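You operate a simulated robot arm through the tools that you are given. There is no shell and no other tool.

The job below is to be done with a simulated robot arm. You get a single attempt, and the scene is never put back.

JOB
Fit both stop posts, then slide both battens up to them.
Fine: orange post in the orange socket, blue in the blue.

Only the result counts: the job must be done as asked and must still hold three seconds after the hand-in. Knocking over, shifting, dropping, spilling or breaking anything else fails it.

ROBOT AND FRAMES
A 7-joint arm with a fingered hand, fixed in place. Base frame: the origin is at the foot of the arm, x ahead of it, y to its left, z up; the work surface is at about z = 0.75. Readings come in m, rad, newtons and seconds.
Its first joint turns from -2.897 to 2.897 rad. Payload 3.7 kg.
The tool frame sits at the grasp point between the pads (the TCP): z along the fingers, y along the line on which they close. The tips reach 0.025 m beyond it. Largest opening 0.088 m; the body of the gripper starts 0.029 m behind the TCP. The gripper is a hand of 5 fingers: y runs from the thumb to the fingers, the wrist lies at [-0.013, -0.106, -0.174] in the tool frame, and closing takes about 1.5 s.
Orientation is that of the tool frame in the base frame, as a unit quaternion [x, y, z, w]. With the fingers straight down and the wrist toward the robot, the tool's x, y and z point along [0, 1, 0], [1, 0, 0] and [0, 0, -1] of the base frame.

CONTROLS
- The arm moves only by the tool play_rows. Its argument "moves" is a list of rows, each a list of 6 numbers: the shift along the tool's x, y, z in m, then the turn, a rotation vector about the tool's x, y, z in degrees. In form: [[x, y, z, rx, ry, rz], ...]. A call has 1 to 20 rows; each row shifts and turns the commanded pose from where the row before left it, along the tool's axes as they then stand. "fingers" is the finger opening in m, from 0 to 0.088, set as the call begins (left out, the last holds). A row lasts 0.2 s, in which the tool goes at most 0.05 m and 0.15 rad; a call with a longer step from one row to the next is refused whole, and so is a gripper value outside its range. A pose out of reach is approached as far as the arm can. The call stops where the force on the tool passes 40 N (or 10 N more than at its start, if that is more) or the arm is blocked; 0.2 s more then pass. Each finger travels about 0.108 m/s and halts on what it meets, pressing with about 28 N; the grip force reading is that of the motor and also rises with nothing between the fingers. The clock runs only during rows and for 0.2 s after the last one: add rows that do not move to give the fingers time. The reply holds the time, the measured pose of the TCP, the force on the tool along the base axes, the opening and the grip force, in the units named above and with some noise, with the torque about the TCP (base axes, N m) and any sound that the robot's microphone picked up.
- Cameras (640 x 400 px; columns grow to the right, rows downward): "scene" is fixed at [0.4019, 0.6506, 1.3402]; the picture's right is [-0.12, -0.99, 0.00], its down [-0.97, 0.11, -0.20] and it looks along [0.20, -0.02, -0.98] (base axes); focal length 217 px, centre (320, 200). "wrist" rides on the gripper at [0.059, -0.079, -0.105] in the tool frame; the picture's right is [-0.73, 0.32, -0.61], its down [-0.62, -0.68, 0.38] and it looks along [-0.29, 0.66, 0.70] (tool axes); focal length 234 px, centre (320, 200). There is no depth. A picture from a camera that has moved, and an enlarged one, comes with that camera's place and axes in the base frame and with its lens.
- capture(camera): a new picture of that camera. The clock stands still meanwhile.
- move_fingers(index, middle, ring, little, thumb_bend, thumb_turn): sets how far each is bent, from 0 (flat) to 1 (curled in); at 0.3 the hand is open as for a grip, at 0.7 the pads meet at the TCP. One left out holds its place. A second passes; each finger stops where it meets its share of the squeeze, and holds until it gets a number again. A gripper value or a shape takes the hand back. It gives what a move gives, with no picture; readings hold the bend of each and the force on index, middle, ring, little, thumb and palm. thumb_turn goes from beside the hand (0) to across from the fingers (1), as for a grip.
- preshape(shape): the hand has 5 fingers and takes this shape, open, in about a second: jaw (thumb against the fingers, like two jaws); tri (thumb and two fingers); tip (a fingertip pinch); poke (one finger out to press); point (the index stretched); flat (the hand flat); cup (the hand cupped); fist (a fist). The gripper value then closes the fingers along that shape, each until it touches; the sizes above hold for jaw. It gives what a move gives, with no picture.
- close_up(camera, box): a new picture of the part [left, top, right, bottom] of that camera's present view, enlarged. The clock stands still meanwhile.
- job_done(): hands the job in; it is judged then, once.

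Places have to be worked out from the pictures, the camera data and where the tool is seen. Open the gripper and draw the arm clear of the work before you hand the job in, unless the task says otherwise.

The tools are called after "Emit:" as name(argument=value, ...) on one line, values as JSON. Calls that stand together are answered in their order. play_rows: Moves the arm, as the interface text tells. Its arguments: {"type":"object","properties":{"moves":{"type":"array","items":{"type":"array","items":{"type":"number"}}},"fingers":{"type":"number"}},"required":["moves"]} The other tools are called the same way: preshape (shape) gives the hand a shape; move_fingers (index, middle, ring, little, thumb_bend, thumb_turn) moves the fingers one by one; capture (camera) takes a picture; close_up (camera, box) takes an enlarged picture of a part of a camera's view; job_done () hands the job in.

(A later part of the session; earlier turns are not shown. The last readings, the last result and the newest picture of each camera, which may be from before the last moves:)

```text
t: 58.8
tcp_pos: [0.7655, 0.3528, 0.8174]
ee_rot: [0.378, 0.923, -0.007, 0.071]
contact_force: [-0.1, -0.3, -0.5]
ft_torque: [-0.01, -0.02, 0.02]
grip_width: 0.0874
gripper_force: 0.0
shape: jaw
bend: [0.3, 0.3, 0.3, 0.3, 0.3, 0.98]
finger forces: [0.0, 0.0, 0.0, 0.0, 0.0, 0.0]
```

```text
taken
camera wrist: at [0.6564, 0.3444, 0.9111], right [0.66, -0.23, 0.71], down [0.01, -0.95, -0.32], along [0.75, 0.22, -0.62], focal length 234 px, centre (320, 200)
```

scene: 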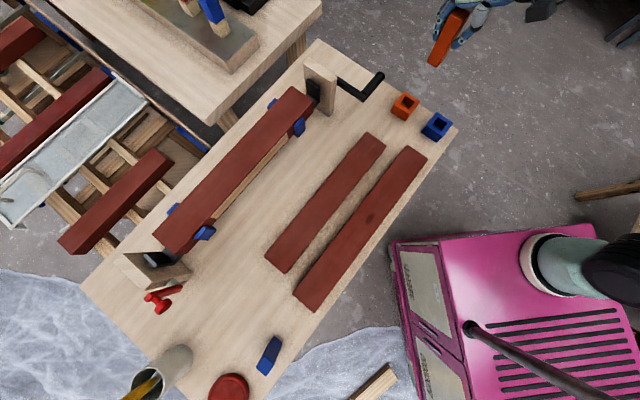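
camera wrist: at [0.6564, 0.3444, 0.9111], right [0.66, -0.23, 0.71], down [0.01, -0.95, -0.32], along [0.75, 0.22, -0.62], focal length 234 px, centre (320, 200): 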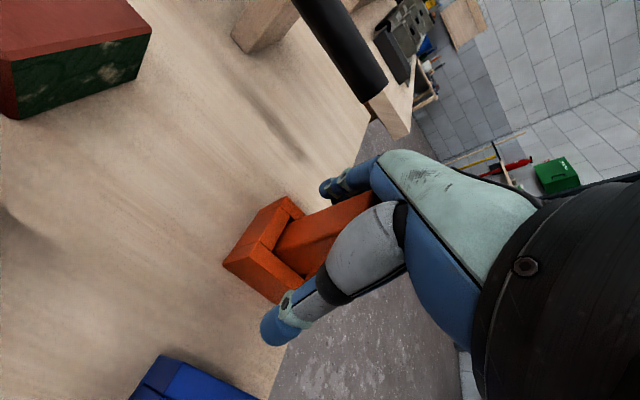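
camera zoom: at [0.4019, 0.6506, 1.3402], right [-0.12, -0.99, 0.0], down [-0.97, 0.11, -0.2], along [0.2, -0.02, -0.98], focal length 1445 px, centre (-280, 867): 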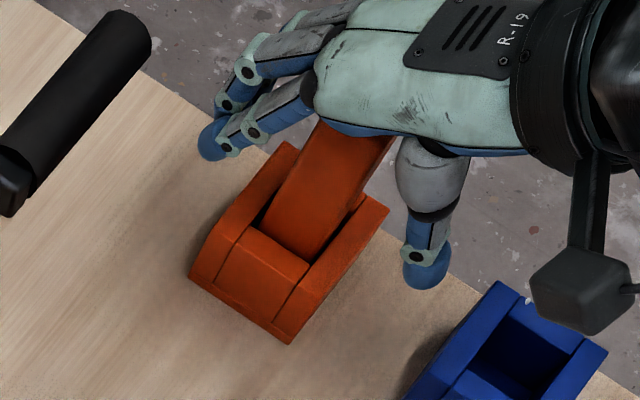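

The post stands in the orange socket and the hand is open with zero force. I'll rise straight up (accounting for the hand's tilt) and inspect.

Emit:
play_rows(moves=[[-0.0014, 0.0004, -0.01, 0, 0, 0], [-0.0027, 0.0008, -0.0198, 0, 0, 0], [-0.0027, 0.0008, -0.0198, 0, 0, 0], [-0.0027, 0.0008, -0.0198, 0, 0, 0], [-0.0027, 0.0008, -0.0198, 0, 0, 0], [-0.0027, 0.0008, -0.0198, 0, 0, 0], [0, 0, 0, 0, 0, 0]])

Emit:
close_up(camera="scene", box=[380, 60, 460, 140])

Emit:
capture(camera="wrist")

```text
t: 60.4
tcp_pos: [0.7652, 0.3541, 0.9297]
ee_rot: [0.378, 0.923, -0.007, 0.072]
contact_force: [0.2, 1.5, -0.4]
ft_torque: [0.02, 0.0, -0.01]
grip_width: 0.0875
gripper_force: 0.1
shape: jaw
bend: [0.3, 0.3, 0.3, 0.3, 0.3, 0.98]
finger forces: [0.0, 0.0, 0.0, 0.0, 0.1, 0.1]
```

```text
5.00 times, centred on (420, 100) of scene
camera zoom: at [0.4019, 0.6506, 1.3402], right [-0.12, -0.99, 0.0], down [-0.97, 0.11, -0.2], along [0.2, -0.02, -0.98], focal length 1084 px, centre (-180, 700)
```

zoom: 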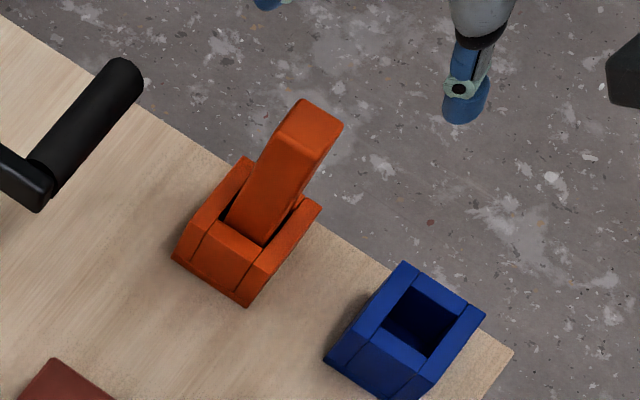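

```text
taken
camera wrist: at [0.656, 0.3452, 1.022], right [0.66, -0.23, 0.71], down [0.01, -0.95, -0.32], along [0.75, 0.22, -0.62], focal length 234 px, centre (320, 200)
```

wrist: 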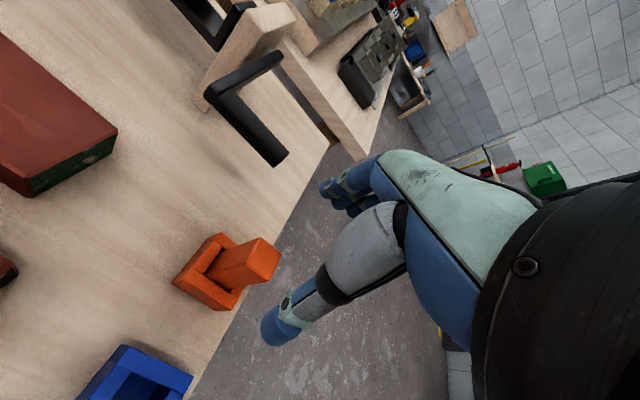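

Orange post seated, socket unmoved. Now I'll level the hand again and check, on the way, that the blue socket position is reachable with this hand direction at a safe height.

Emit:
play_rows(moves=[[0, 0, -0.02, 0, 0, 0], [0, 0, 0, 2.4, 7.8, 0], [0, 0, 0, 0, 0, 0.6], [0, -0.03, 0, 0, 0, 0], [0, -0.03, 0, 0, 0, 0], [0, -0.03, 0, 0, 0, 0], [0, -0.017, 0, 0, 0, 0], [0, 0, 0, 0, 0, 0]])

Emit:
capture(camera="scene")

```text
t: 62.2
tcp_pos: [0.6882, 0.2796, 0.9508]
ee_rot: [0.384, 0.924, 0.0, 0.001]
contact_force: [0.0, 0.5, -0.4]
ft_torque: [0.0, 0.0, -0.03]
grip_width: 0.0876
gripper_force: 0.0
shape: jaw
bend: [0.3, 0.3, 0.3, 0.3, 0.3, 0.98]
finger forces: [0.0, 0.0, 0.0, 0.0, 0.1, 0.0]
```

```text
taken
```

scene: 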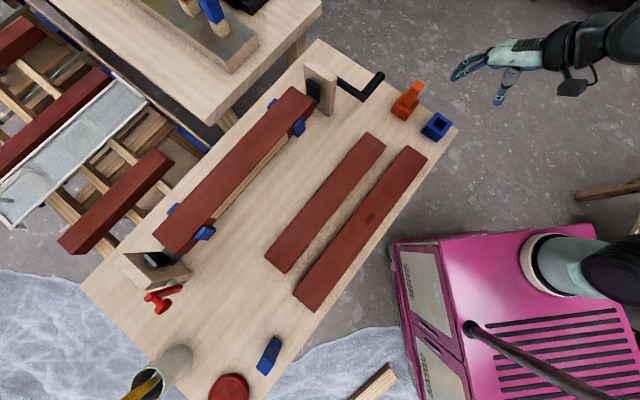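

Reachable at z 0.95. I'll dip to z≈0.84 here (still well above the empty blue socket) to confirm reach at placing height before fetching the blue post.

Emit:
play_rows(moves=[[0, 0, 0.025, 0, 0, 0], [0, 0, 0.025, 0, 0, 0], [0, 0, 0.025, 0, 0, 0], [0, 0, 0.025, 0, 0, 0], [0, 0, 0, 0, 0, 0]])

Emit:
capture(camera="wrist")

Emit:
close_up(camera="scene", box=[390, 60, 490, 160])

```text
t: 63.4
tcp_pos: [0.6881, 0.2792, 0.8494]
ee_rot: [0.384, 0.923, 0.0, 0.0]
contact_force: [-0.3, -0.4, 0.0]
ft_torque: [-0.02, 0.02, 0.0]
grip_width: 0.0876
gripper_force: 0.0
shape: jaw
bend: [0.3, 0.3, 0.3, 0.3, 0.3, 0.98]
finger forces: [0.0, 0.0, 0.0, 0.1, 0.0, 0.0]
```

```text
taken
camera wrist: at [0.5919, 0.2653, 0.9541], right [0.74, -0.29, 0.61], down [-0.04, -0.92, -0.38], along [0.67, 0.26, -0.7], focal length 234 px, centre (320, 200)
```

wrist: 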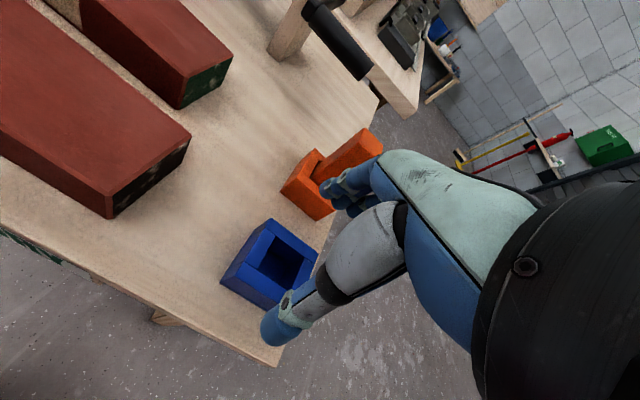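

```text
4.00 times, centred on (440, 110) of scene
camera zoom: at [0.4019, 0.6506, 1.3402], right [-0.12, -0.99, 0.0], down [-0.97, 0.11, -0.2], along [0.2, -0.02, -0.98], focal length 867 px, centre (-160, 560)
```

zoom: 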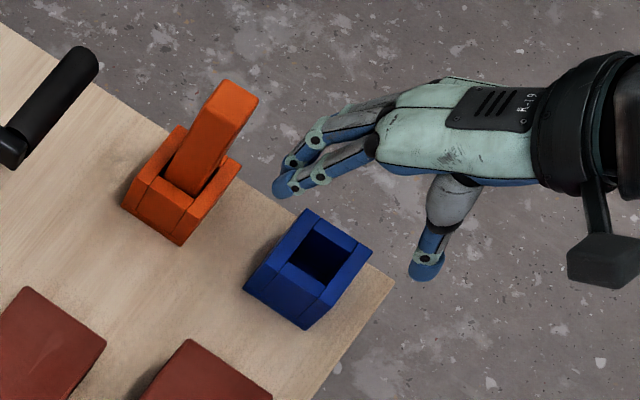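

Reach is fine here. Now I'll rise and travel along the bench toward the blue post (a pure tool +x move of 0.72 m), stopping slightly short.

Emit:
play_rows(moves=[[0, 0, -0.03, 0, 0, 0], [0, 0, -0.03, 0, 0, 0], [0, 0, -0.03, 0, 0, 0], [0.037, 0, 0, 0, 0, 0], [0.037, 0, 0, 0, 0, 0], [0.037, 0, 0, 0, 0, 0], [0.037, 0, 0, 0, 0, 0], [0.037, 0, 0, 0, 0, 0], [0.037, 0, 0, 0, 0, 0], [0.037, 0, 0, 0, 0, 0], [0.037, 0, 0, 0, 0, 0], [0.037, 0, 0, 0, 0, 0], [0.037, 0, 0, 0, 0, 0], [0.037, 0, 0, 0, 0, 0], [0.037, 0, 0, 0, 0, 0], [0.037, 0, 0, 0, 0, 0], [0.037, 0, 0, 0, 0, 0], [0.037, 0, 0, 0, 0, 0], [0.037, 0, 0, 0, 0, 0], [0, 0, 0, 0, 0, 0]])

Emit:
capture(camera="wrist")

Emit:
capture(camera="scene")

```text
t: 67.6
tcp_pos: [0.2681, 0.6999, 0.939]
ee_rot: [0.382, 0.924, 0.0, 0.001]
contact_force: [-0.2, -0.2, -0.2]
ft_torque: [0.02, 0.0, -0.04]
grip_width: 0.0876
gripper_force: 0.0
shape: jaw
bend: [0.3, 0.3, 0.3, 0.3, 0.3, 0.98]
finger forces: [0.1, 0.0, 0.0, 0.1, 0.0, 0.1]
```

```text
taken
camera wrist: at [0.1713, 0.6848, 1.0435], right [0.74, -0.28, 0.61], down [-0.04, -0.92, -0.38], along [0.67, 0.26, -0.7], focal length 234 px, centre (320, 200)
```

wrist: 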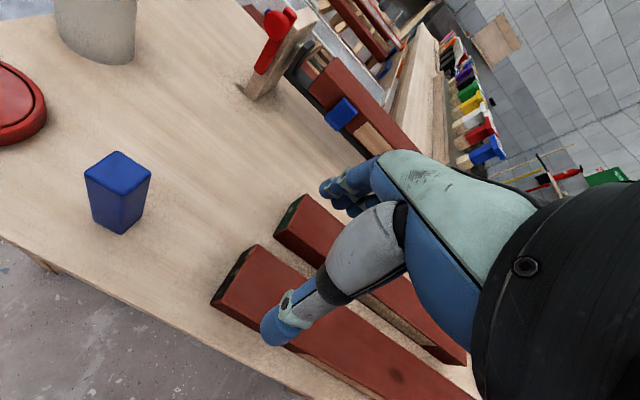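

```text
taken
```

scene: 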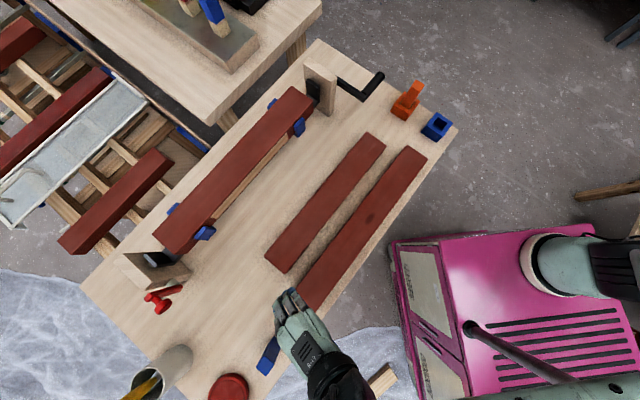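

The blue post is confirmed at about (0.177, 0.788). Earlier only the middle finger and thumb really held the post, so it could twist. I'll try the three-finger shape here in free air and look at where the fingers are.

Emit:
preshape(shape="tri")

Emit:
close_up(camera="scene", box=[250, 270, 350, 370])

Emit:
close_up(camera="wrist", box=[220, 120, 440, 360])

```text
t: 68.5
tcp_pos: [0.2675, 0.6997, 0.9389]
ee_rot: [0.384, 0.924, 0.0, 0.0]
contact_force: [0.4, 0.5, 0.6]
ft_torque: [-0.03, 0.0, 0.01]
grip_width: 0.0877
gripper_force: 0.0
shape: tri
bend: [0.3, 0.3, 0.99, 0.99, 0.3, 0.98]
finger forces: [0.0, 0.1, 0.1, 0.2, 0.1, 0.0]
```

```text
4.00 times, centred on (300, 320) of scene
camera zoom: at [0.4019, 0.6506, 1.3402], right [-0.12, -0.99, 0.0], down [-0.97, 0.11, -0.2], along [0.2, -0.02, -0.98], focal length 867 px, centre (400, -280)
```

zoom: 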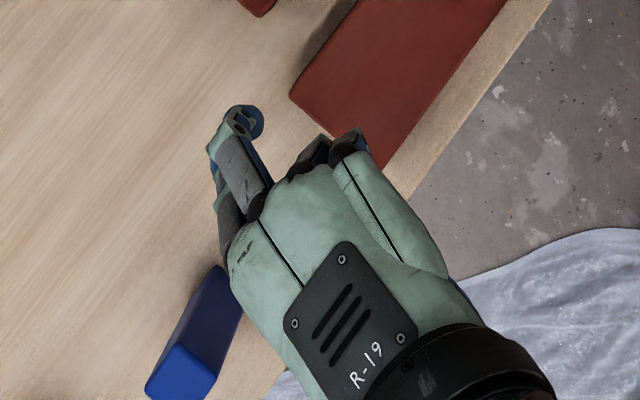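

```text
1.67 times, centred on (330, 240) of wrist
camera zoom: at [0.1717, 0.6845, 1.0436], right [0.74, -0.29, 0.61], down [-0.04, -0.92, -0.38], along [0.67, 0.26, -0.7], focal length 390 px, centre (303, 133)
```

zoom: 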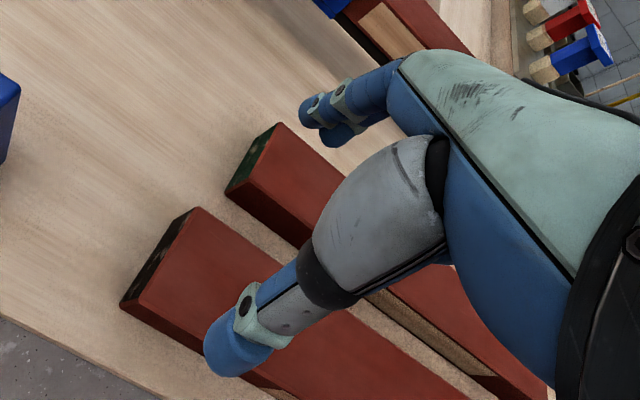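

In this shape index and middle are extended, ring and little folded away. I'll zoom in to locate the fingertips and the thumb relative to the TCP.

Emit:
close_up(camera="scene", box=[265, 290, 325, 350])

Emit:
close_up(camera="wrist", box=[250, 150, 370, 270])

```text
6.67 times, centred on (295, 320) of scene
camera zoom: at [0.4019, 0.6506, 1.3402], right [-0.12, -0.99, 0.0], down [-0.97, 0.11, -0.2], along [0.2, -0.02, -0.98], focal length 1445 px, centre (487, -600)
```

zoom: 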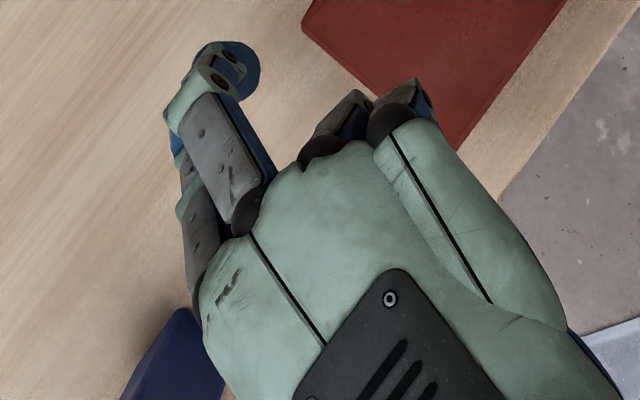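

```text
3.33 times, centred on (310, 210) of wrist
camera zoom: at [0.1717, 0.6845, 1.0436], right [0.74, -0.29, 0.61], down [-0.04, -0.92, -0.38], along [0.67, 0.26, -0.7], focal length 781 px, centre (353, 167)
```

zoom: 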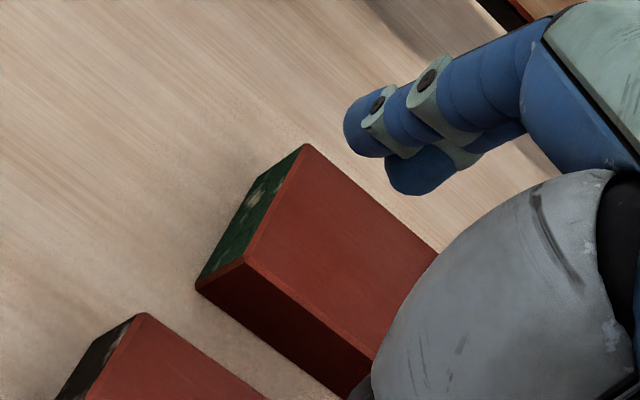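

In this shape the index (x≈+0.01), middle (x≈-0.008) and thumb (x≈0) straddle the TCP symmetrically, which suits the post. I'll align yaw to 46.7° and move above the blue post at z 0.94.

Emit:
play_rows(moves=[[0, 0, 0, 0, 0, -1.6], [0.03, 0.001, 0, 0, 0, 0], [0.03, 0.0009, 0, 0, 0, 0], [0.03, 0, 0, 0, 0, 0], [0.037, 0, 0, 0, 0, 0], [0, 0, 0, 0, 0, 0]])

Emit:
capture(camera="wrist")

Emit:
close_up(camera="scene", box=[220, 300, 320, 400])

```text
t: 69.9
tcp_pos: [0.1778, 0.7871, 0.9378]
ee_rot: [0.37, 0.929, -0.001, 0.001]
contact_force: [-0.5, 0.6, -0.2]
ft_torque: [0.02, -0.01, 0.01]
grip_width: 0.0877
gripper_force: 0.0
shape: tri
bend: [0.3, 0.3, 0.99, 0.99, 0.3, 0.98]
finger forces: [0.1, 0.1, 0.1, 0.0, 0.1, 0.0]
```

```text
taken
camera wrist: at [0.0817, 0.7694, 1.0424], right [0.75, -0.26, 0.61], down [-0.02, -0.92, -0.38], along [0.66, 0.28, -0.7], focal length 234 px, centre (320, 200)
```

wrist: 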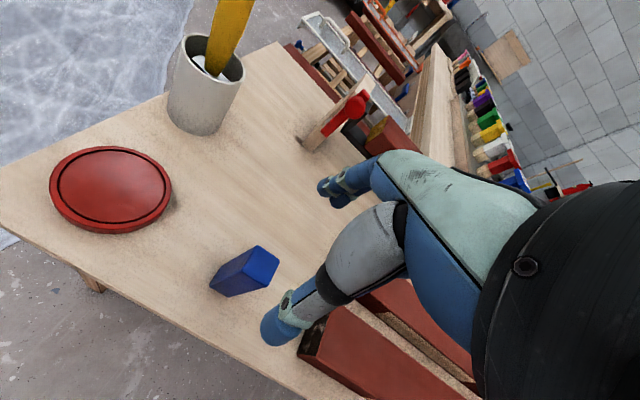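

```text
4.00 times, centred on (270, 350) of scene
camera zoom: at [0.4019, 0.6506, 1.3402], right [-0.12, -0.99, 0.0], down [-0.97, 0.11, -0.2], along [0.2, -0.02, -0.98], focal length 867 px, centre (520, -400)
```

zoom: 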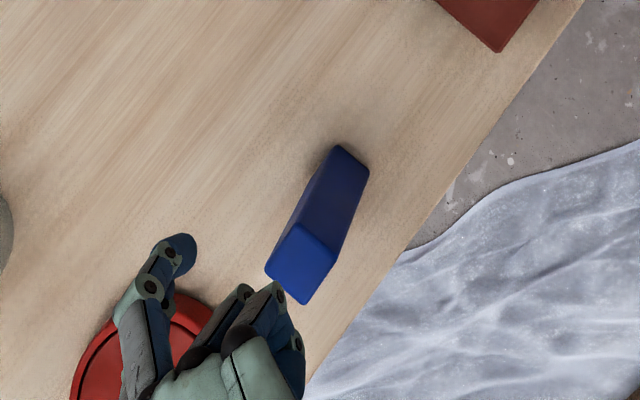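

Hover reached. I'll zoom on the post from the wrist camera to refine its centre and yaw before descending.

Emit:
close_up(camera="wrist", box=[200, 230, 300, 310])

Emit:
close_up(camera="scene", box=[248, 333, 288, 378])

```text
5.00 times, centred on (250, 270) of wrist
camera zoom: at [0.0817, 0.7694, 1.0424], right [0.75, -0.26, 0.61], down [-0.02, -0.92, -0.38], along [0.66, 0.28, -0.7], focal length 1171 px, centre (670, -150)
```

zoom: 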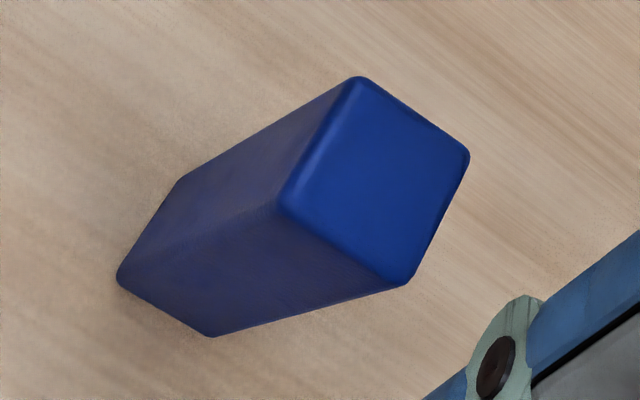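

```text
8.89 times, centred on (268, 356) of scene
camera zoom: at [0.4019, 0.6506, 1.3402], right [-0.12, -0.99, 0.0], down [-0.97, 0.11, -0.2], along [0.2, -0.02, -0.98], focal length 1927 px, centre (782, -1182)
```

zoom: 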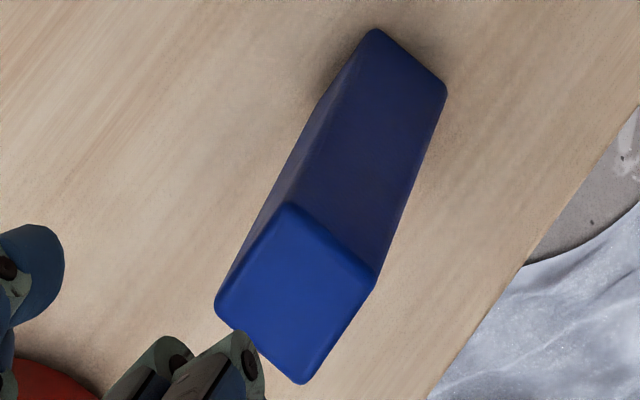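

The wrist view puts the post within 1.5 mm of the TCP axis and aligned within 1°. I'll descend to z 0.82 around it.

Emit:
play_rows(moves=[[0, 0.0012, 0.03, 0, 0, 0], [0, 0, 0.03, 0, 0, 0], [0, 0, 0.025, 0, 0, 0], [0, 0, 0.02, 0, 0, 0], [0, 0, 0.012, 0, 0, 0], [0, 0, 0, 0, 0, 0]])

Emit:
close_up(camera="wrist", box=[220, 120, 440, 360])

Emit:
close_up(camera="scene", box=[220, 300, 320, 400])

```text
t: 71.3
tcp_pos: [0.1789, 0.7877, 0.8221]
ee_rot: [0.37, 0.929, 0.0, 0.0]
contact_force: [-0.5, 0.8, -0.6]
ft_torque: [0.0, 0.01, 0.0]
grip_width: 0.0878
gripper_force: 0.0
shape: tri
bend: [0.3, 0.3, 0.99, 0.99, 0.3, 0.98]
finger forces: [0.1, 0.0, 0.0, 0.0, 0.0, 0.0]
```

```text
1.67 times, centred on (330, 240) of wrist
camera zoom: at [0.083, 0.7703, 0.9261], right [0.75, -0.26, 0.61], down [-0.02, -0.92, -0.38], along [0.66, 0.28, -0.7], focal length 390 px, centre (303, 133)
```

zoom: 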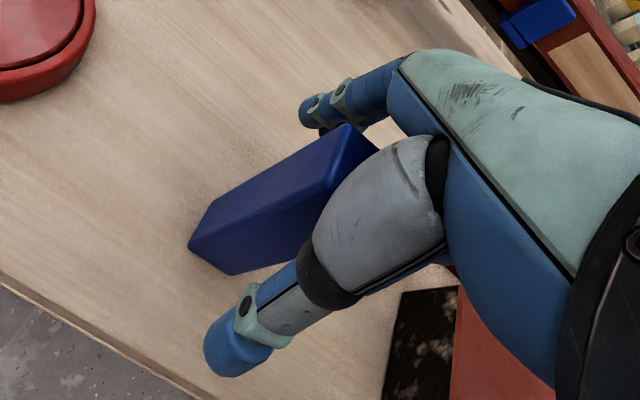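

```text
4.00 times, centred on (270, 350) of scene
camera zoom: at [0.4019, 0.6506, 1.3402], right [-0.12, -0.99, 0.0], down [-0.97, 0.11, -0.2], along [0.2, -0.02, -0.98], focal length 867 px, centre (520, -400)
```

zoom: 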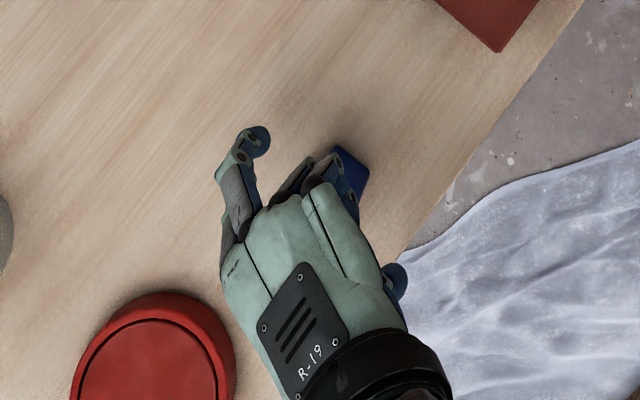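

Positioned with the post between thumb and two fingers, no contact. I'll close.

Emit:
play_rows(moves=[[0, 0, 0, 0, 0, 0], [0, 0, 0, 0, 0, 0], [0, 0, 0, 0, 0, 0], [0, 0, 0, 0, 0, 0], [0, 0, 0, 0, 0, 0], [0, 0, 0, 0, 0, 0], [0, 0, 0, 0, 0, 0], [0, 0, 0, 0, 0, 0]], fingers=0.01)

Emit:
close_up(camera="wrist", box=[220, 120, 440, 360])

Emit:
close_up(camera="scene", box=[250, 320, 300, 370])

```text
t: 73.1
tcp_pos: [0.1795, 0.7874, 0.8218]
ee_rot: [0.371, 0.929, 0.0, 0.0]
contact_force: [-0.5, -0.5, -0.2]
ft_torque: [0.02, 0.0, -0.02]
grip_width: 0.0229
gripper_force: 28.4
shape: tri
bend: [0.74, 0.56, 1.0, 1.0, 0.75, 1.0]
finger forces: [12.7, 12.4, 0.0, 0.0, 25.1, 0.0]
```

```text
1.67 times, centred on (330, 240) of wrist
camera zoom: at [0.083, 0.7703, 0.9262], right [0.75, -0.26, 0.61], down [-0.02, -0.92, -0.38], along [0.66, 0.28, -0.7], focal length 390 px, centre (303, 133)
```

zoom: 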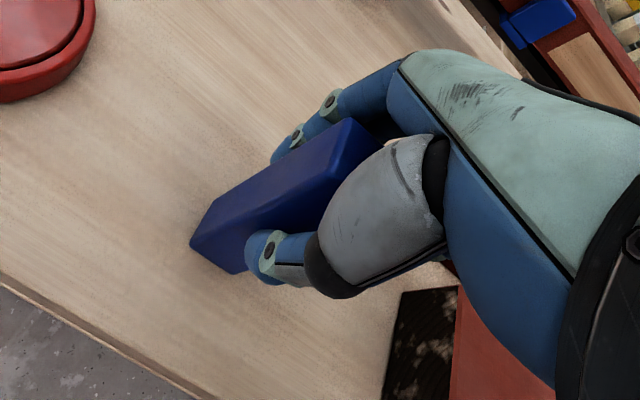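

```text
8.00 times, centred on (275, 345) of scene
camera zoom: at [0.4019, 0.6506, 1.3402], right [-0.12, -0.99, 0.0], down [-0.97, 0.11, -0.2], along [0.2, -0.02, -0.98], focal length 1734 px, centre (680, -960)
```

zoom: 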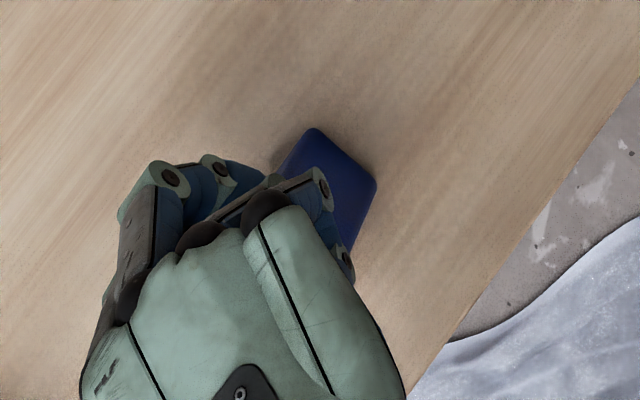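

A balanced three-point grip (12.7/12.4/25 N). I'll lift straight up 0.11 m, staying inside reach.

Emit:
play_rows(moves=[[0, 0, -0.01, 0, 0, 0], [0, 0, -0.02, 0, 0, 0], [0, 0, -0.03, 0, 0, 0], [0, 0, -0.03, 0, 0, 0], [0, 0, -0.02, 0, 0, 0], [0, 0, 0, 0, 0, 0]])

Emit:
close_up(camera="wrist", box=[220, 120, 440, 360])

```text
t: 74.5
tcp_pos: [0.1788, 0.7867, 0.932]
ee_rot: [0.371, 0.929, 0.0, 0.0]
contact_force: [0.6, 0.1, 0.2]
ft_torque: [0.02, 0.02, -0.02]
grip_width: 0.0234
gripper_force: 27.8
shape: tri
bend: [0.74, 0.56, 1.0, 1.0, 0.75, 1.0]
finger forces: [12.7, 12.3, 0.0, 0.0, 25.1, 0.0]
```

```text
1.67 times, centred on (330, 240) of wrist
camera zoom: at [0.0816, 0.7709, 1.0365], right [0.75, -0.26, 0.61], down [-0.02, -0.92, -0.38], along [0.66, 0.28, -0.7], focal length 390 px, centre (303, 133)
```

zoom: 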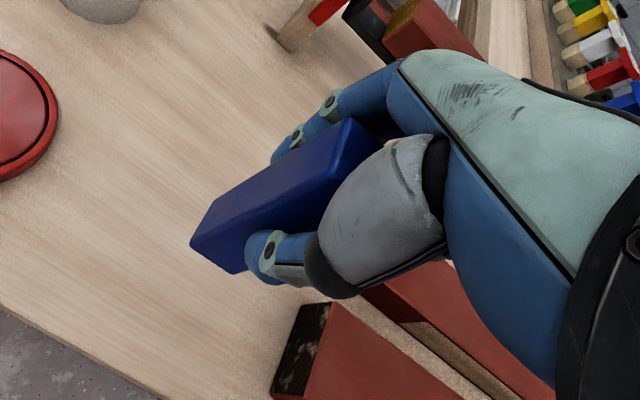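

Held securely. I'll straighten yaw to 45° and carry it along the bench to above the blue socket.

Emit:
play_rows(moves=[[0, 0, 0, 0, 0, 1.4], [-0.038, 0, -0.001, 0, 0, 0], [-0.038, 0, -0.001, 0, 0, 0], [-0.038, 0, -0.001, 0, 0, 0], [-0.038, 0, -0.001, 0, 0, 0], [-0.038, 0, -0.001, 0, 0, 0], [-0.038, 0, -0.001, 0, 0, 0], [-0.038, 0, -0.001, 0, 0, 0], [-0.038, 0, -0.001, 0, 0, 0], [-0.038, 0, -0.001, 0, 0, 0], [-0.038, 0, -0.001, 0, 0, 0], [-0.038, 0, 0, 0, 0, 0], [-0.038, 0, 0, 0, 0, 0], [-0.038, 0, 0, 0, 0, 0], [-0.038, 0, 0, 0, 0, 0], [-0.038, 0, 0, 0, 0, 0], [-0.038, 0, 0, 0, 0, 0], [-0.038, 0.0004, 0, 0, 0, 0], [-0.038, 0.001, 0, 0, 0, 0], [0, 0, 0, 0, 0, 0]])

Emit:
capture(camera="scene")

Emit:
capture(camera="wrist")

```text
t: 78.7
tcp_pos: [0.665, 0.3083, 0.9422]
ee_rot: [0.382, 0.924, -0.001, 0.0]
contact_force: [0.5, 0.7, -1.0]
ft_torque: [0.01, 0.02, -0.03]
grip_width: 0.0231
gripper_force: 27.6
shape: tri
bend: [0.74, 0.56, 1.0, 1.0, 0.75, 1.0]
finger forces: [12.5, 12.4, 0.0, 0.1, 24.9, 0.0]
```

```text
taken
```

scene: 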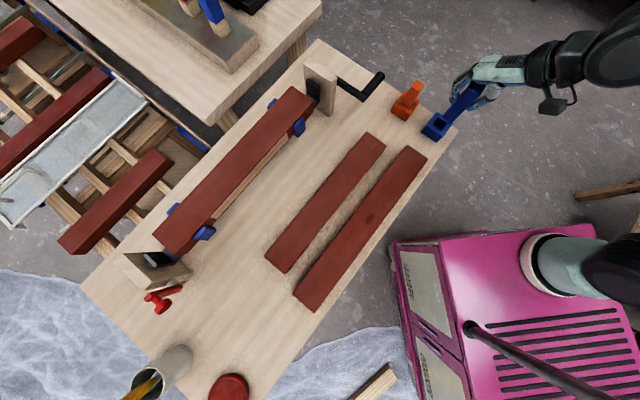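

```text
taken
camera wrist: at [0.5689, 0.2934, 1.0472], right [0.74, -0.28, 0.61], down [-0.04, -0.92, -0.38], along [0.67, 0.26, -0.7], focal length 234 px, centre (320, 200)
```

wrist: 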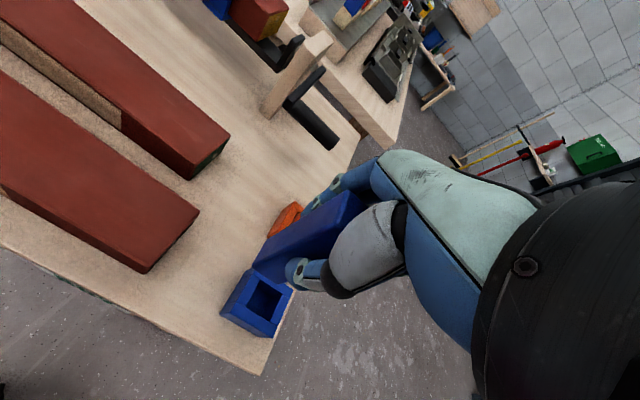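

40 mm short of the socket axis. I'll move over it and lower until the post's base is about 20 mm above the rim.

Emit:
play_rows(moves=[[-0.02, -0.0017, 0, 0, 0, 0], [-0.02, -0.0017, 0, 0, 0, 0], [0, 0, 0.025, 0, 0, 0], [0, 0, 0.025, 0, 0, 0], [0, 0, 0.015, 0, 0, 0], [0, 0, 0, 0, 0, 0]])

Emit:
close_up(camera="scene", box=[415, 85, 465, 145])

Emit:
close_up(camera="wrist", box=[200, 170, 380, 310])

```text
t: 80.1
tcp_pos: [0.6912, 0.2758, 0.8777]
ee_rot: [0.382, 0.924, 0.0, 0.0]
contact_force: [0.1, -0.7, -0.1]
ft_torque: [-0.01, -0.01, 0.02]
grip_width: 0.0227
gripper_force: 28.1
shape: tri
bend: [0.74, 0.56, 1.0, 1.0, 0.75, 1.0]
finger forces: [12.5, 12.2, 0.0, 0.0, 25.0, 0.1]
```

```text
6.67 times, centred on (440, 115) of scene
camera zoom: at [0.4019, 0.6506, 1.3402], right [-0.12, -0.99, 0.0], down [-0.97, 0.11, -0.2], along [0.2, -0.02, -0.98], focal length 1445 px, centre (-480, 767)
```

zoom: 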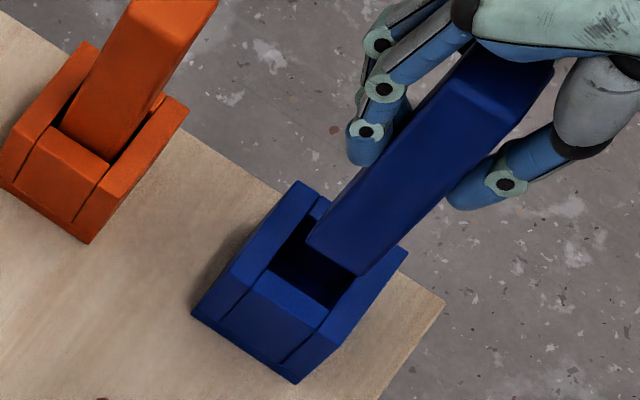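

```text
2.86 times, centred on (290, 240) of wrist
camera zoom: at [0.5949, 0.2615, 0.9822], right [0.74, -0.28, 0.61], down [-0.04, -0.92, -0.38], along [0.67, 0.26, -0.7], focal length 669 px, centre (406, 86)
```

zoom: 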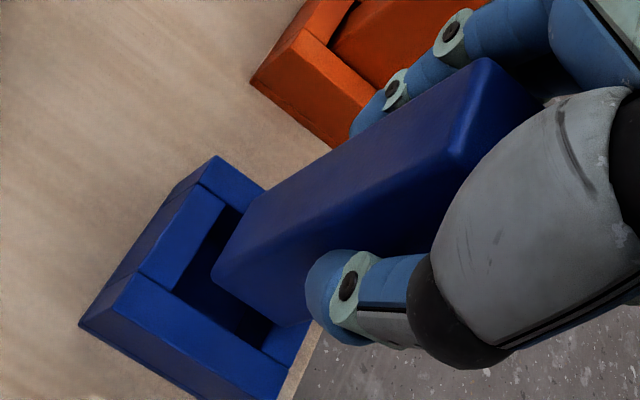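

The post is vertical within 1° and square to the socket. It's about 2.6 mm too far along the bench axis and 1 mm off sideways; I'll correct and lower to about 5 mm above the rim.

Emit:
play_rows(moves=[[0.0026, 0.001, 0, 0, 0, 0], [0, 0, 0.008, 0, 0, 0], [0, 0, 0.008, 0, 0, 0], [0, 0, 0, 0, 0, 0]])

Emit:
close_up(camera="scene", box=[424, 112, 452, 134])

Emit:
close_up(camera="wrist", box=[210, 205, 300, 290])

```text
t: 81.1
tcp_pos: [0.6905, 0.2772, 0.8613]
ee_rot: [0.382, 0.924, 0.0, 0.0]
contact_force: [-0.5, -0.2, -0.9]
ft_torque: [-0.01, -0.01, -0.02]
grip_width: 0.0229
gripper_force: 28.9
shape: tri
bend: [0.74, 0.56, 1.0, 1.0, 0.75, 1.0]
finger forces: [12.6, 12.3, 0.0, 0.1, 24.9, 0.0]
```

```text
16.00 times, centred on (438, 123) of scene
camera zoom: at [0.4019, 0.6506, 1.3402], right [-0.12, -0.99, 0.0], down [-0.97, 0.11, -0.2], along [0.2, -0.02, -0.98], focal length 3469 px, centre (-1568, 1432)
```

zoom: 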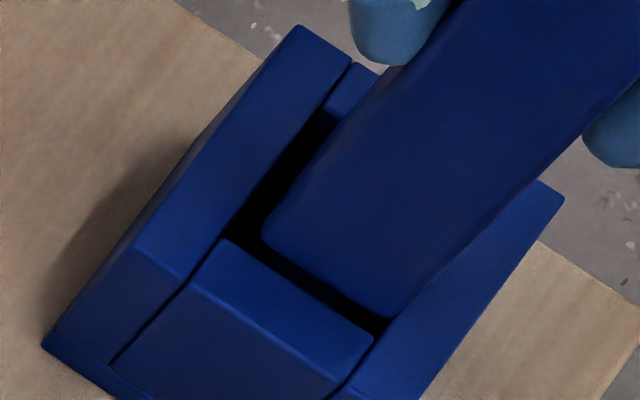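

```text
4.71 times, centred on (255, 248) of wrist
camera zoom: at [0.5929, 0.2633, 0.966], right [0.74, -0.28, 0.61], down [-0.04, -0.92, -0.38], along [0.67, 0.26, -0.7], focal length 1102 px, centre (626, -24)
```

zoom: 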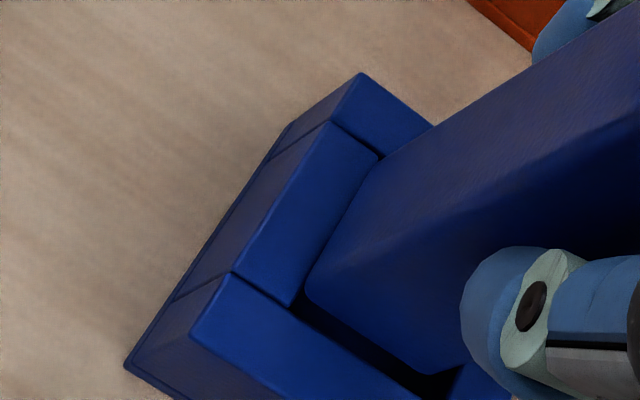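

Averaging both views, the post should go about 1.3 mm further along the bench axis and 0.6 mm sideways. I'll apply that and come down 3 mm to look again right at the rim.

Emit:
play_rows(moves=[[-0.0013, 0.0006, 0, 0, 0, 0], [0, 0, 0.003, 0, 0, 0], [0, 0, 0, 0, 0, 0]])

Emit:
close_up(camera="scene", box=[424, 112, 452, 134])

Emit:
close_up(camera="wrist", box=[220, 215, 290, 285])

```text
t: 81.9
tcp_pos: [0.69, 0.2778, 0.8591]
ee_rot: [0.382, 0.924, 0.0, 0.001]
contact_force: [-0.6, 0.4, -0.9]
ft_torque: [0.0, 0.03, 0.01]
grip_width: 0.0229
gripper_force: 28.1
shape: tri
bend: [0.74, 0.56, 1.0, 1.0, 0.75, 1.0]
finger forces: [12.7, 12.3, 0.0, 0.0, 24.9, 0.0]
```

```text
16.00 times, centred on (438, 123) of scene
camera zoom: at [0.4019, 0.6506, 1.3402], right [-0.12, -0.99, 0.0], down [-0.97, 0.11, -0.2], along [0.2, -0.02, -0.98], focal length 3469 px, centre (-1568, 1432)
```

zoom: 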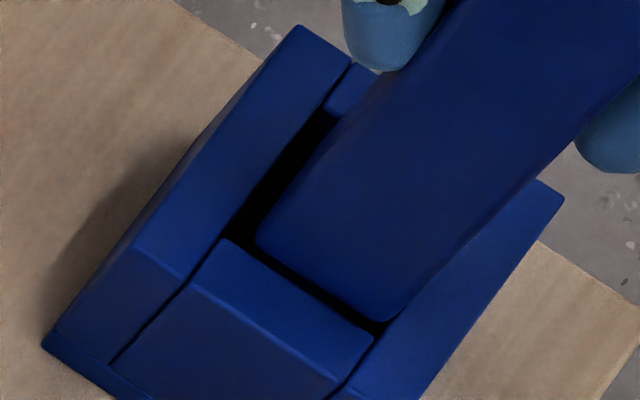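

```text
5.71 times, centred on (255, 250) of wrist
camera zoom: at [0.5936, 0.2628, 0.9634], right [0.74, -0.28, 0.61], down [-0.04, -0.92, -0.38], along [0.67, 0.26, -0.7], focal length 1338 px, centre (691, -86)
```

zoom: 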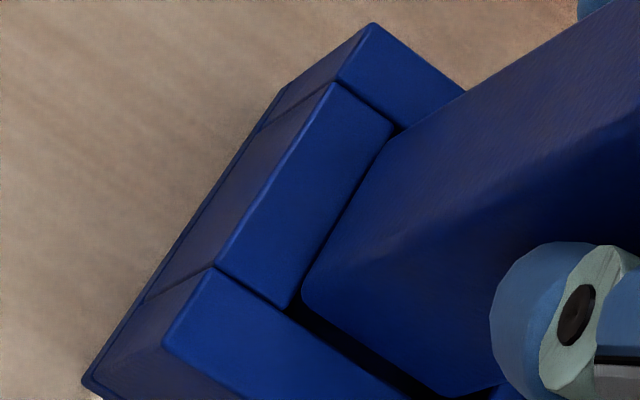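

Readings lag small commands slightly; the images say another ~1 mm along the bench axis and ~0.8 mm sideways. I'll apply that, look again, then enter.

Emit:
play_rows(moves=[[-0.0015, 0.001, 0, 0, 0, 0], [0, 0, 0, 0, 0, 0], [0, 0, 0, 0, 0, 0]])

Emit:
close_up(camera="scene", box=[424, 112, 452, 134])

Emit:
close_up(camera="wrist", box=[220, 215, 290, 285])

```text
t: 82.7
tcp_pos: [0.6914, 0.2763, 0.8588]
ee_rot: [0.381, 0.924, 0.0, 0.0]
contact_force: [1.2, -0.3, -0.3]
ft_torque: [0.01, -0.03, 0.01]
grip_width: 0.0229
gripper_force: 27.9
shape: tri
bend: [0.74, 0.56, 1.0, 1.0, 0.75, 1.0]
finger forces: [12.5, 12.3, 0.0, 0.0, 25.0, 0.0]
```

```text
16.00 times, centred on (438, 123) of scene
camera zoom: at [0.4019, 0.6506, 1.3402], right [-0.12, -0.99, 0.0], down [-0.97, 0.11, -0.2], along [0.2, -0.02, -0.98], focal length 3469 px, centre (-1568, 1432)
```

zoom: 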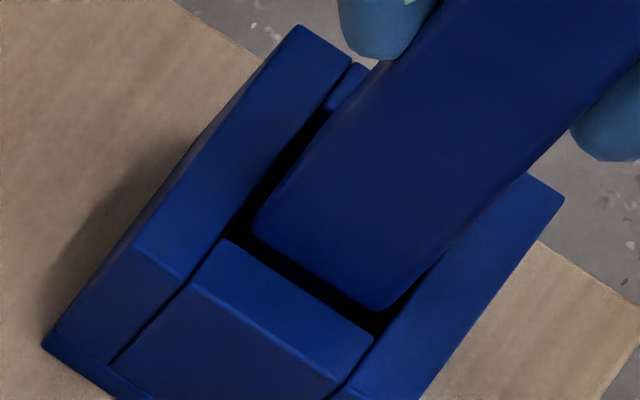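

```text
5.71 times, centred on (255, 250) of wrist
camera zoom: at [0.5958, 0.2628, 0.963], right [0.74, -0.28, 0.61], down [-0.04, -0.92, -0.38], along [0.67, 0.26, -0.7], focal length 1338 px, centre (691, -86)
```

zoom: 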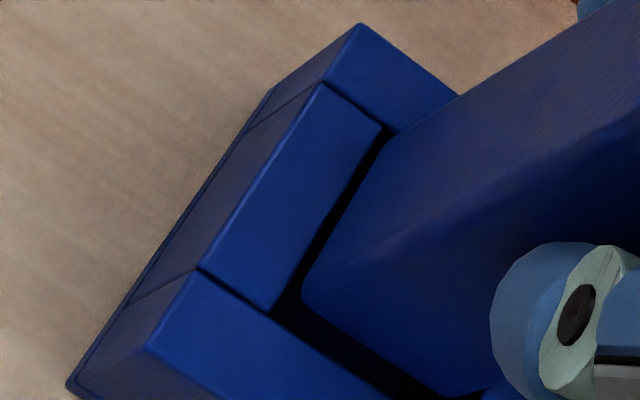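

Now it's about 1 mm too far the other way (near gap 3.4 mm, robot-side gap 3.7 mm, clamp-side 1.6 mm) – small moves need settling time. I'll correct with settle rows.

Emit:
play_rows(moves=[[0.0006, -0.0012, 0, 0, 0, 0], [0, 0, 0, 0, 0, 0], [0, 0, 0, 0, 0, 0], [0, 0, 0, 0, 0, 0], [0, 0, 0, 0, 0, 0]])

Emit:
close_up(camera="scene", box=[424, 112, 452, 134])

Emit:
close_up(camera="wrist", box=[220, 215, 290, 285])

```text
t: 83.9
tcp_pos: [0.6911, 0.277, 0.8598]
ee_rot: [0.381, 0.925, 0.0, -0.001]
contact_force: [-0.7, 0.0, 0.3]
ft_torque: [-0.02, 0.01, -0.02]
grip_width: 0.0228
gripper_force: 28.2
shape: tri
bend: [0.74, 0.56, 1.0, 1.0, 0.75, 1.0]
finger forces: [12.6, 12.3, 0.1, 0.1, 24.8, 0.0]
```

```text
16.00 times, centred on (438, 123) of scene
camera zoom: at [0.4019, 0.6506, 1.3402], right [-0.12, -0.99, 0.0], down [-0.97, 0.11, -0.2], along [0.2, -0.02, -0.98], focal length 3469 px, centre (-1568, 1432)
```

zoom: 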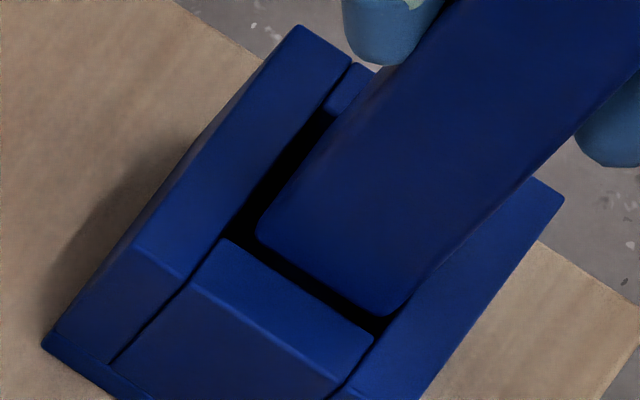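

```text
5.71 times, centred on (255, 250) of wrist
camera zoom: at [0.5946, 0.2625, 0.9633], right [0.74, -0.28, 0.61], down [-0.04, -0.92, -0.38], along [0.67, 0.26, -0.7], focal length 1338 px, centre (691, -86)
```

zoom: 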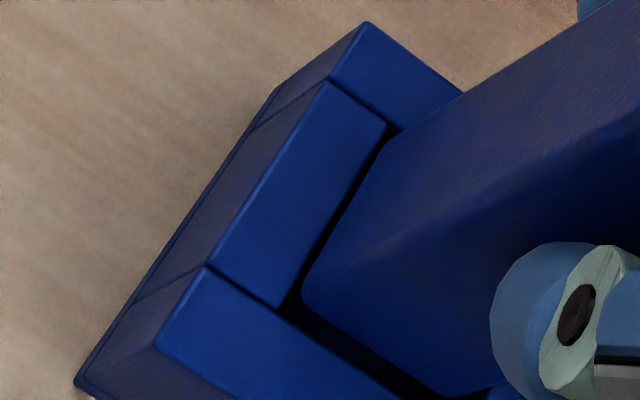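

Now the gaps match the state in which the orange post went in (near 2.0 mm, sides 3.5/2.1 mm). I'll lower 9 mm and check the force.

Emit:
play_rows(moves=[[0, 0, 0.003, 0, 0, 0], [0, 0, 0.003, 0, 0, 0], [0, 0, 0.003, 0, 0, 0], [0, 0, 0, 0, 0, 0], [0, 0, 0, 0, 0, 0]])

Emit:
close_up(camera="scene", box=[424, 112, 452, 134])

Emit:
close_up(camera="wrist", box=[220, 215, 290, 285])

```text
t: 85.0
tcp_pos: [0.6925, 0.2772, 0.8541]
ee_rot: [0.384, 0.923, 0.004, 0.004]
contact_force: [0.6, -3.8, 17.9]
ft_torque: [0.0, 0.13, 0.05]
grip_width: 0.0252
gripper_force: 28.2
shape: tri
bend: [0.74, 0.56, 0.99, 1.0, 0.75, 1.0]
finger forces: [13.8, 13.7, 4.9, 0.0, 29.6, 0.0]
stopped in row 5: the force on the tool passed its limit at 41 N (the readings are from after the stop); the commanded pose is now the measured one
```

```text
16.00 times, centred on (438, 123) of scene
camera zoom: at [0.4019, 0.6506, 1.3402], right [-0.12, -0.99, 0.0], down [-0.97, 0.11, -0.2], along [0.2, -0.02, -0.98], focal length 3469 px, centre (-1568, 1432)
```

zoom: 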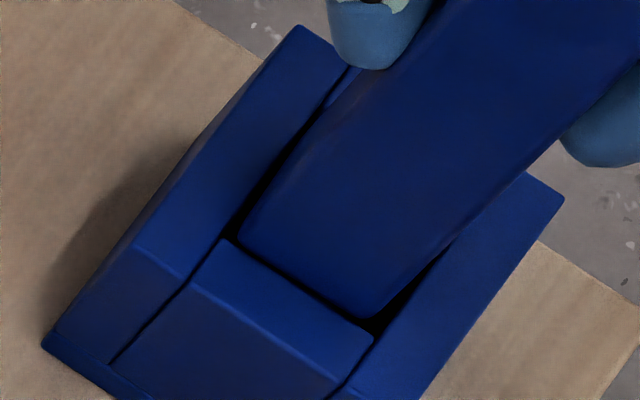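

```text
5.71 times, centred on (255, 250) of wrist
camera zoom: at [0.5959, 0.2627, 0.9579], right [0.74, -0.29, 0.61], down [-0.04, -0.92, -0.39], along [0.68, 0.26, -0.69], focal length 1338 px, centre (691, -86)
```

zoom: 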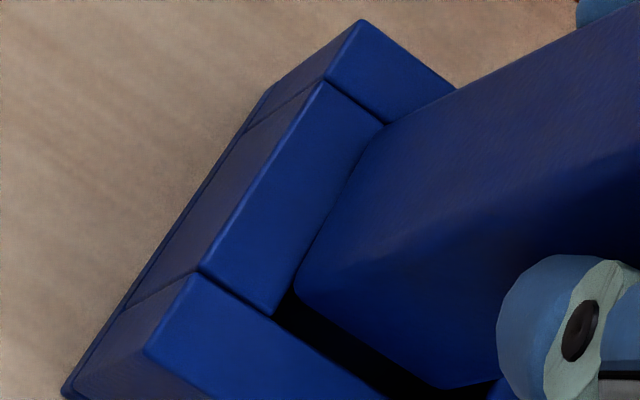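

It caught the rim again (hole is only about 30.5 mm for a 28 mm post). I'll lift 5 mm, let it settle and re-measure the post's pose in the grip.

Emit:
play_rows(moves=[[0, 0, -0.003, 0, 0, 0], [0, 0, -0.003, 0, 0, 0], [0, 0, 0, 0, 0, 0], [0, 0, 0, 0, 0, 0]])

Emit:
close_up(camera="scene", box=[424, 112, 452, 134])

Emit:
close_up(camera="wrist", box=[220, 215, 290, 285])

Emit:
close_up(camera="scene", box=[415, 75, 475, 140])

Emit:
close_up(camera="wrist", box=[200, 170, 380, 310])

```text
t: 86.0
tcp_pos: [0.6932, 0.278, 0.8581]
ee_rot: [0.382, 0.924, 0.002, 0.002]
contact_force: [-0.1, 0.1, -0.9]
ft_torque: [-0.01, 0.0, 0.01]
grip_width: 0.0245
gripper_force: 28.0
shape: tri
bend: [0.74, 0.56, 1.0, 1.0, 0.75, 1.0]
finger forces: [12.9, 13.2, 0.1, 0.1, 25.9, 0.1]
```

```text
16.00 times, centred on (438, 123) of scene
camera zoom: at [0.4019, 0.6506, 1.3402], right [-0.12, -0.99, 0.0], down [-0.97, 0.11, -0.2], along [0.2, -0.02, -0.98], focal length 3469 px, centre (-1568, 1432)
```

zoom: 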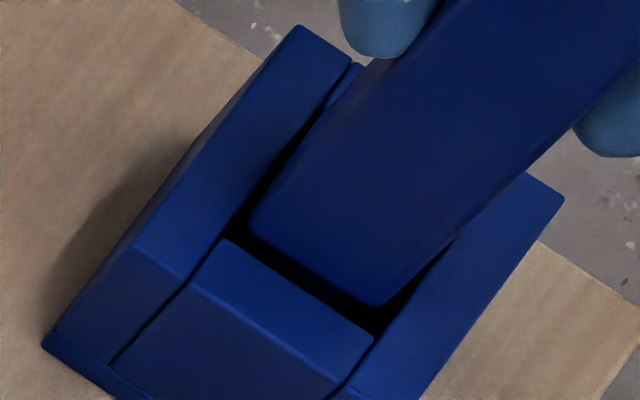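

```text
5.71 times, centred on (255, 250) of wrist
camera zoom: at [0.5959, 0.2629, 0.9622], right [0.74, -0.29, 0.61], down [-0.04, -0.92, -0.39], along [0.67, 0.26, -0.69], focal length 1338 px, centre (691, -86)
```

zoom: 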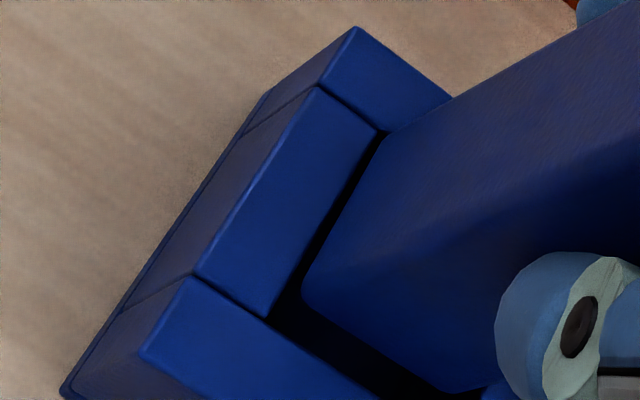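

```text
6.15 times, centred on (445, 108) of scene
camera zoom: at [0.4019, 0.6506, 1.3402], right [-0.12, -0.99, 0.0], down [-0.97, 0.11, -0.2], along [0.2, -0.02, -0.98], focal length 1334 px, centre (-449, 769)
```

zoom: 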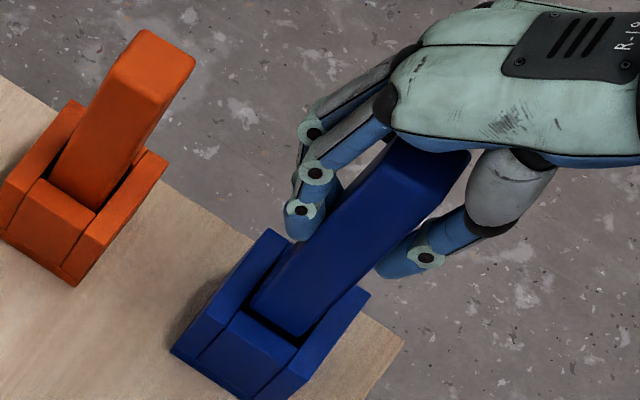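

```text
2.86 times, centred on (290, 240) of wrist
camera zoom: at [0.5959, 0.2629, 0.9622], right [0.74, -0.29, 0.61], down [-0.04, -0.92, -0.39], along [0.67, 0.26, -0.69], focal length 669 px, centre (406, 86)
```

zoom: 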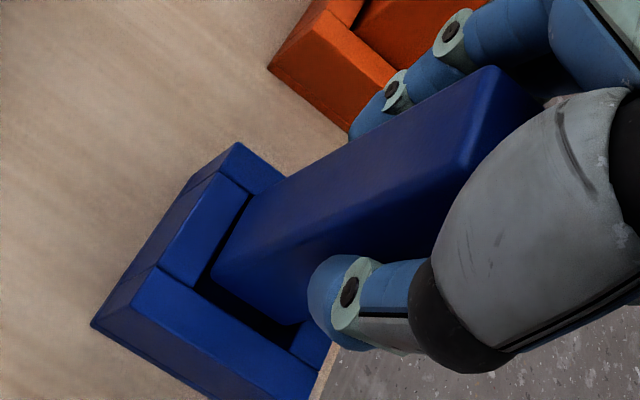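

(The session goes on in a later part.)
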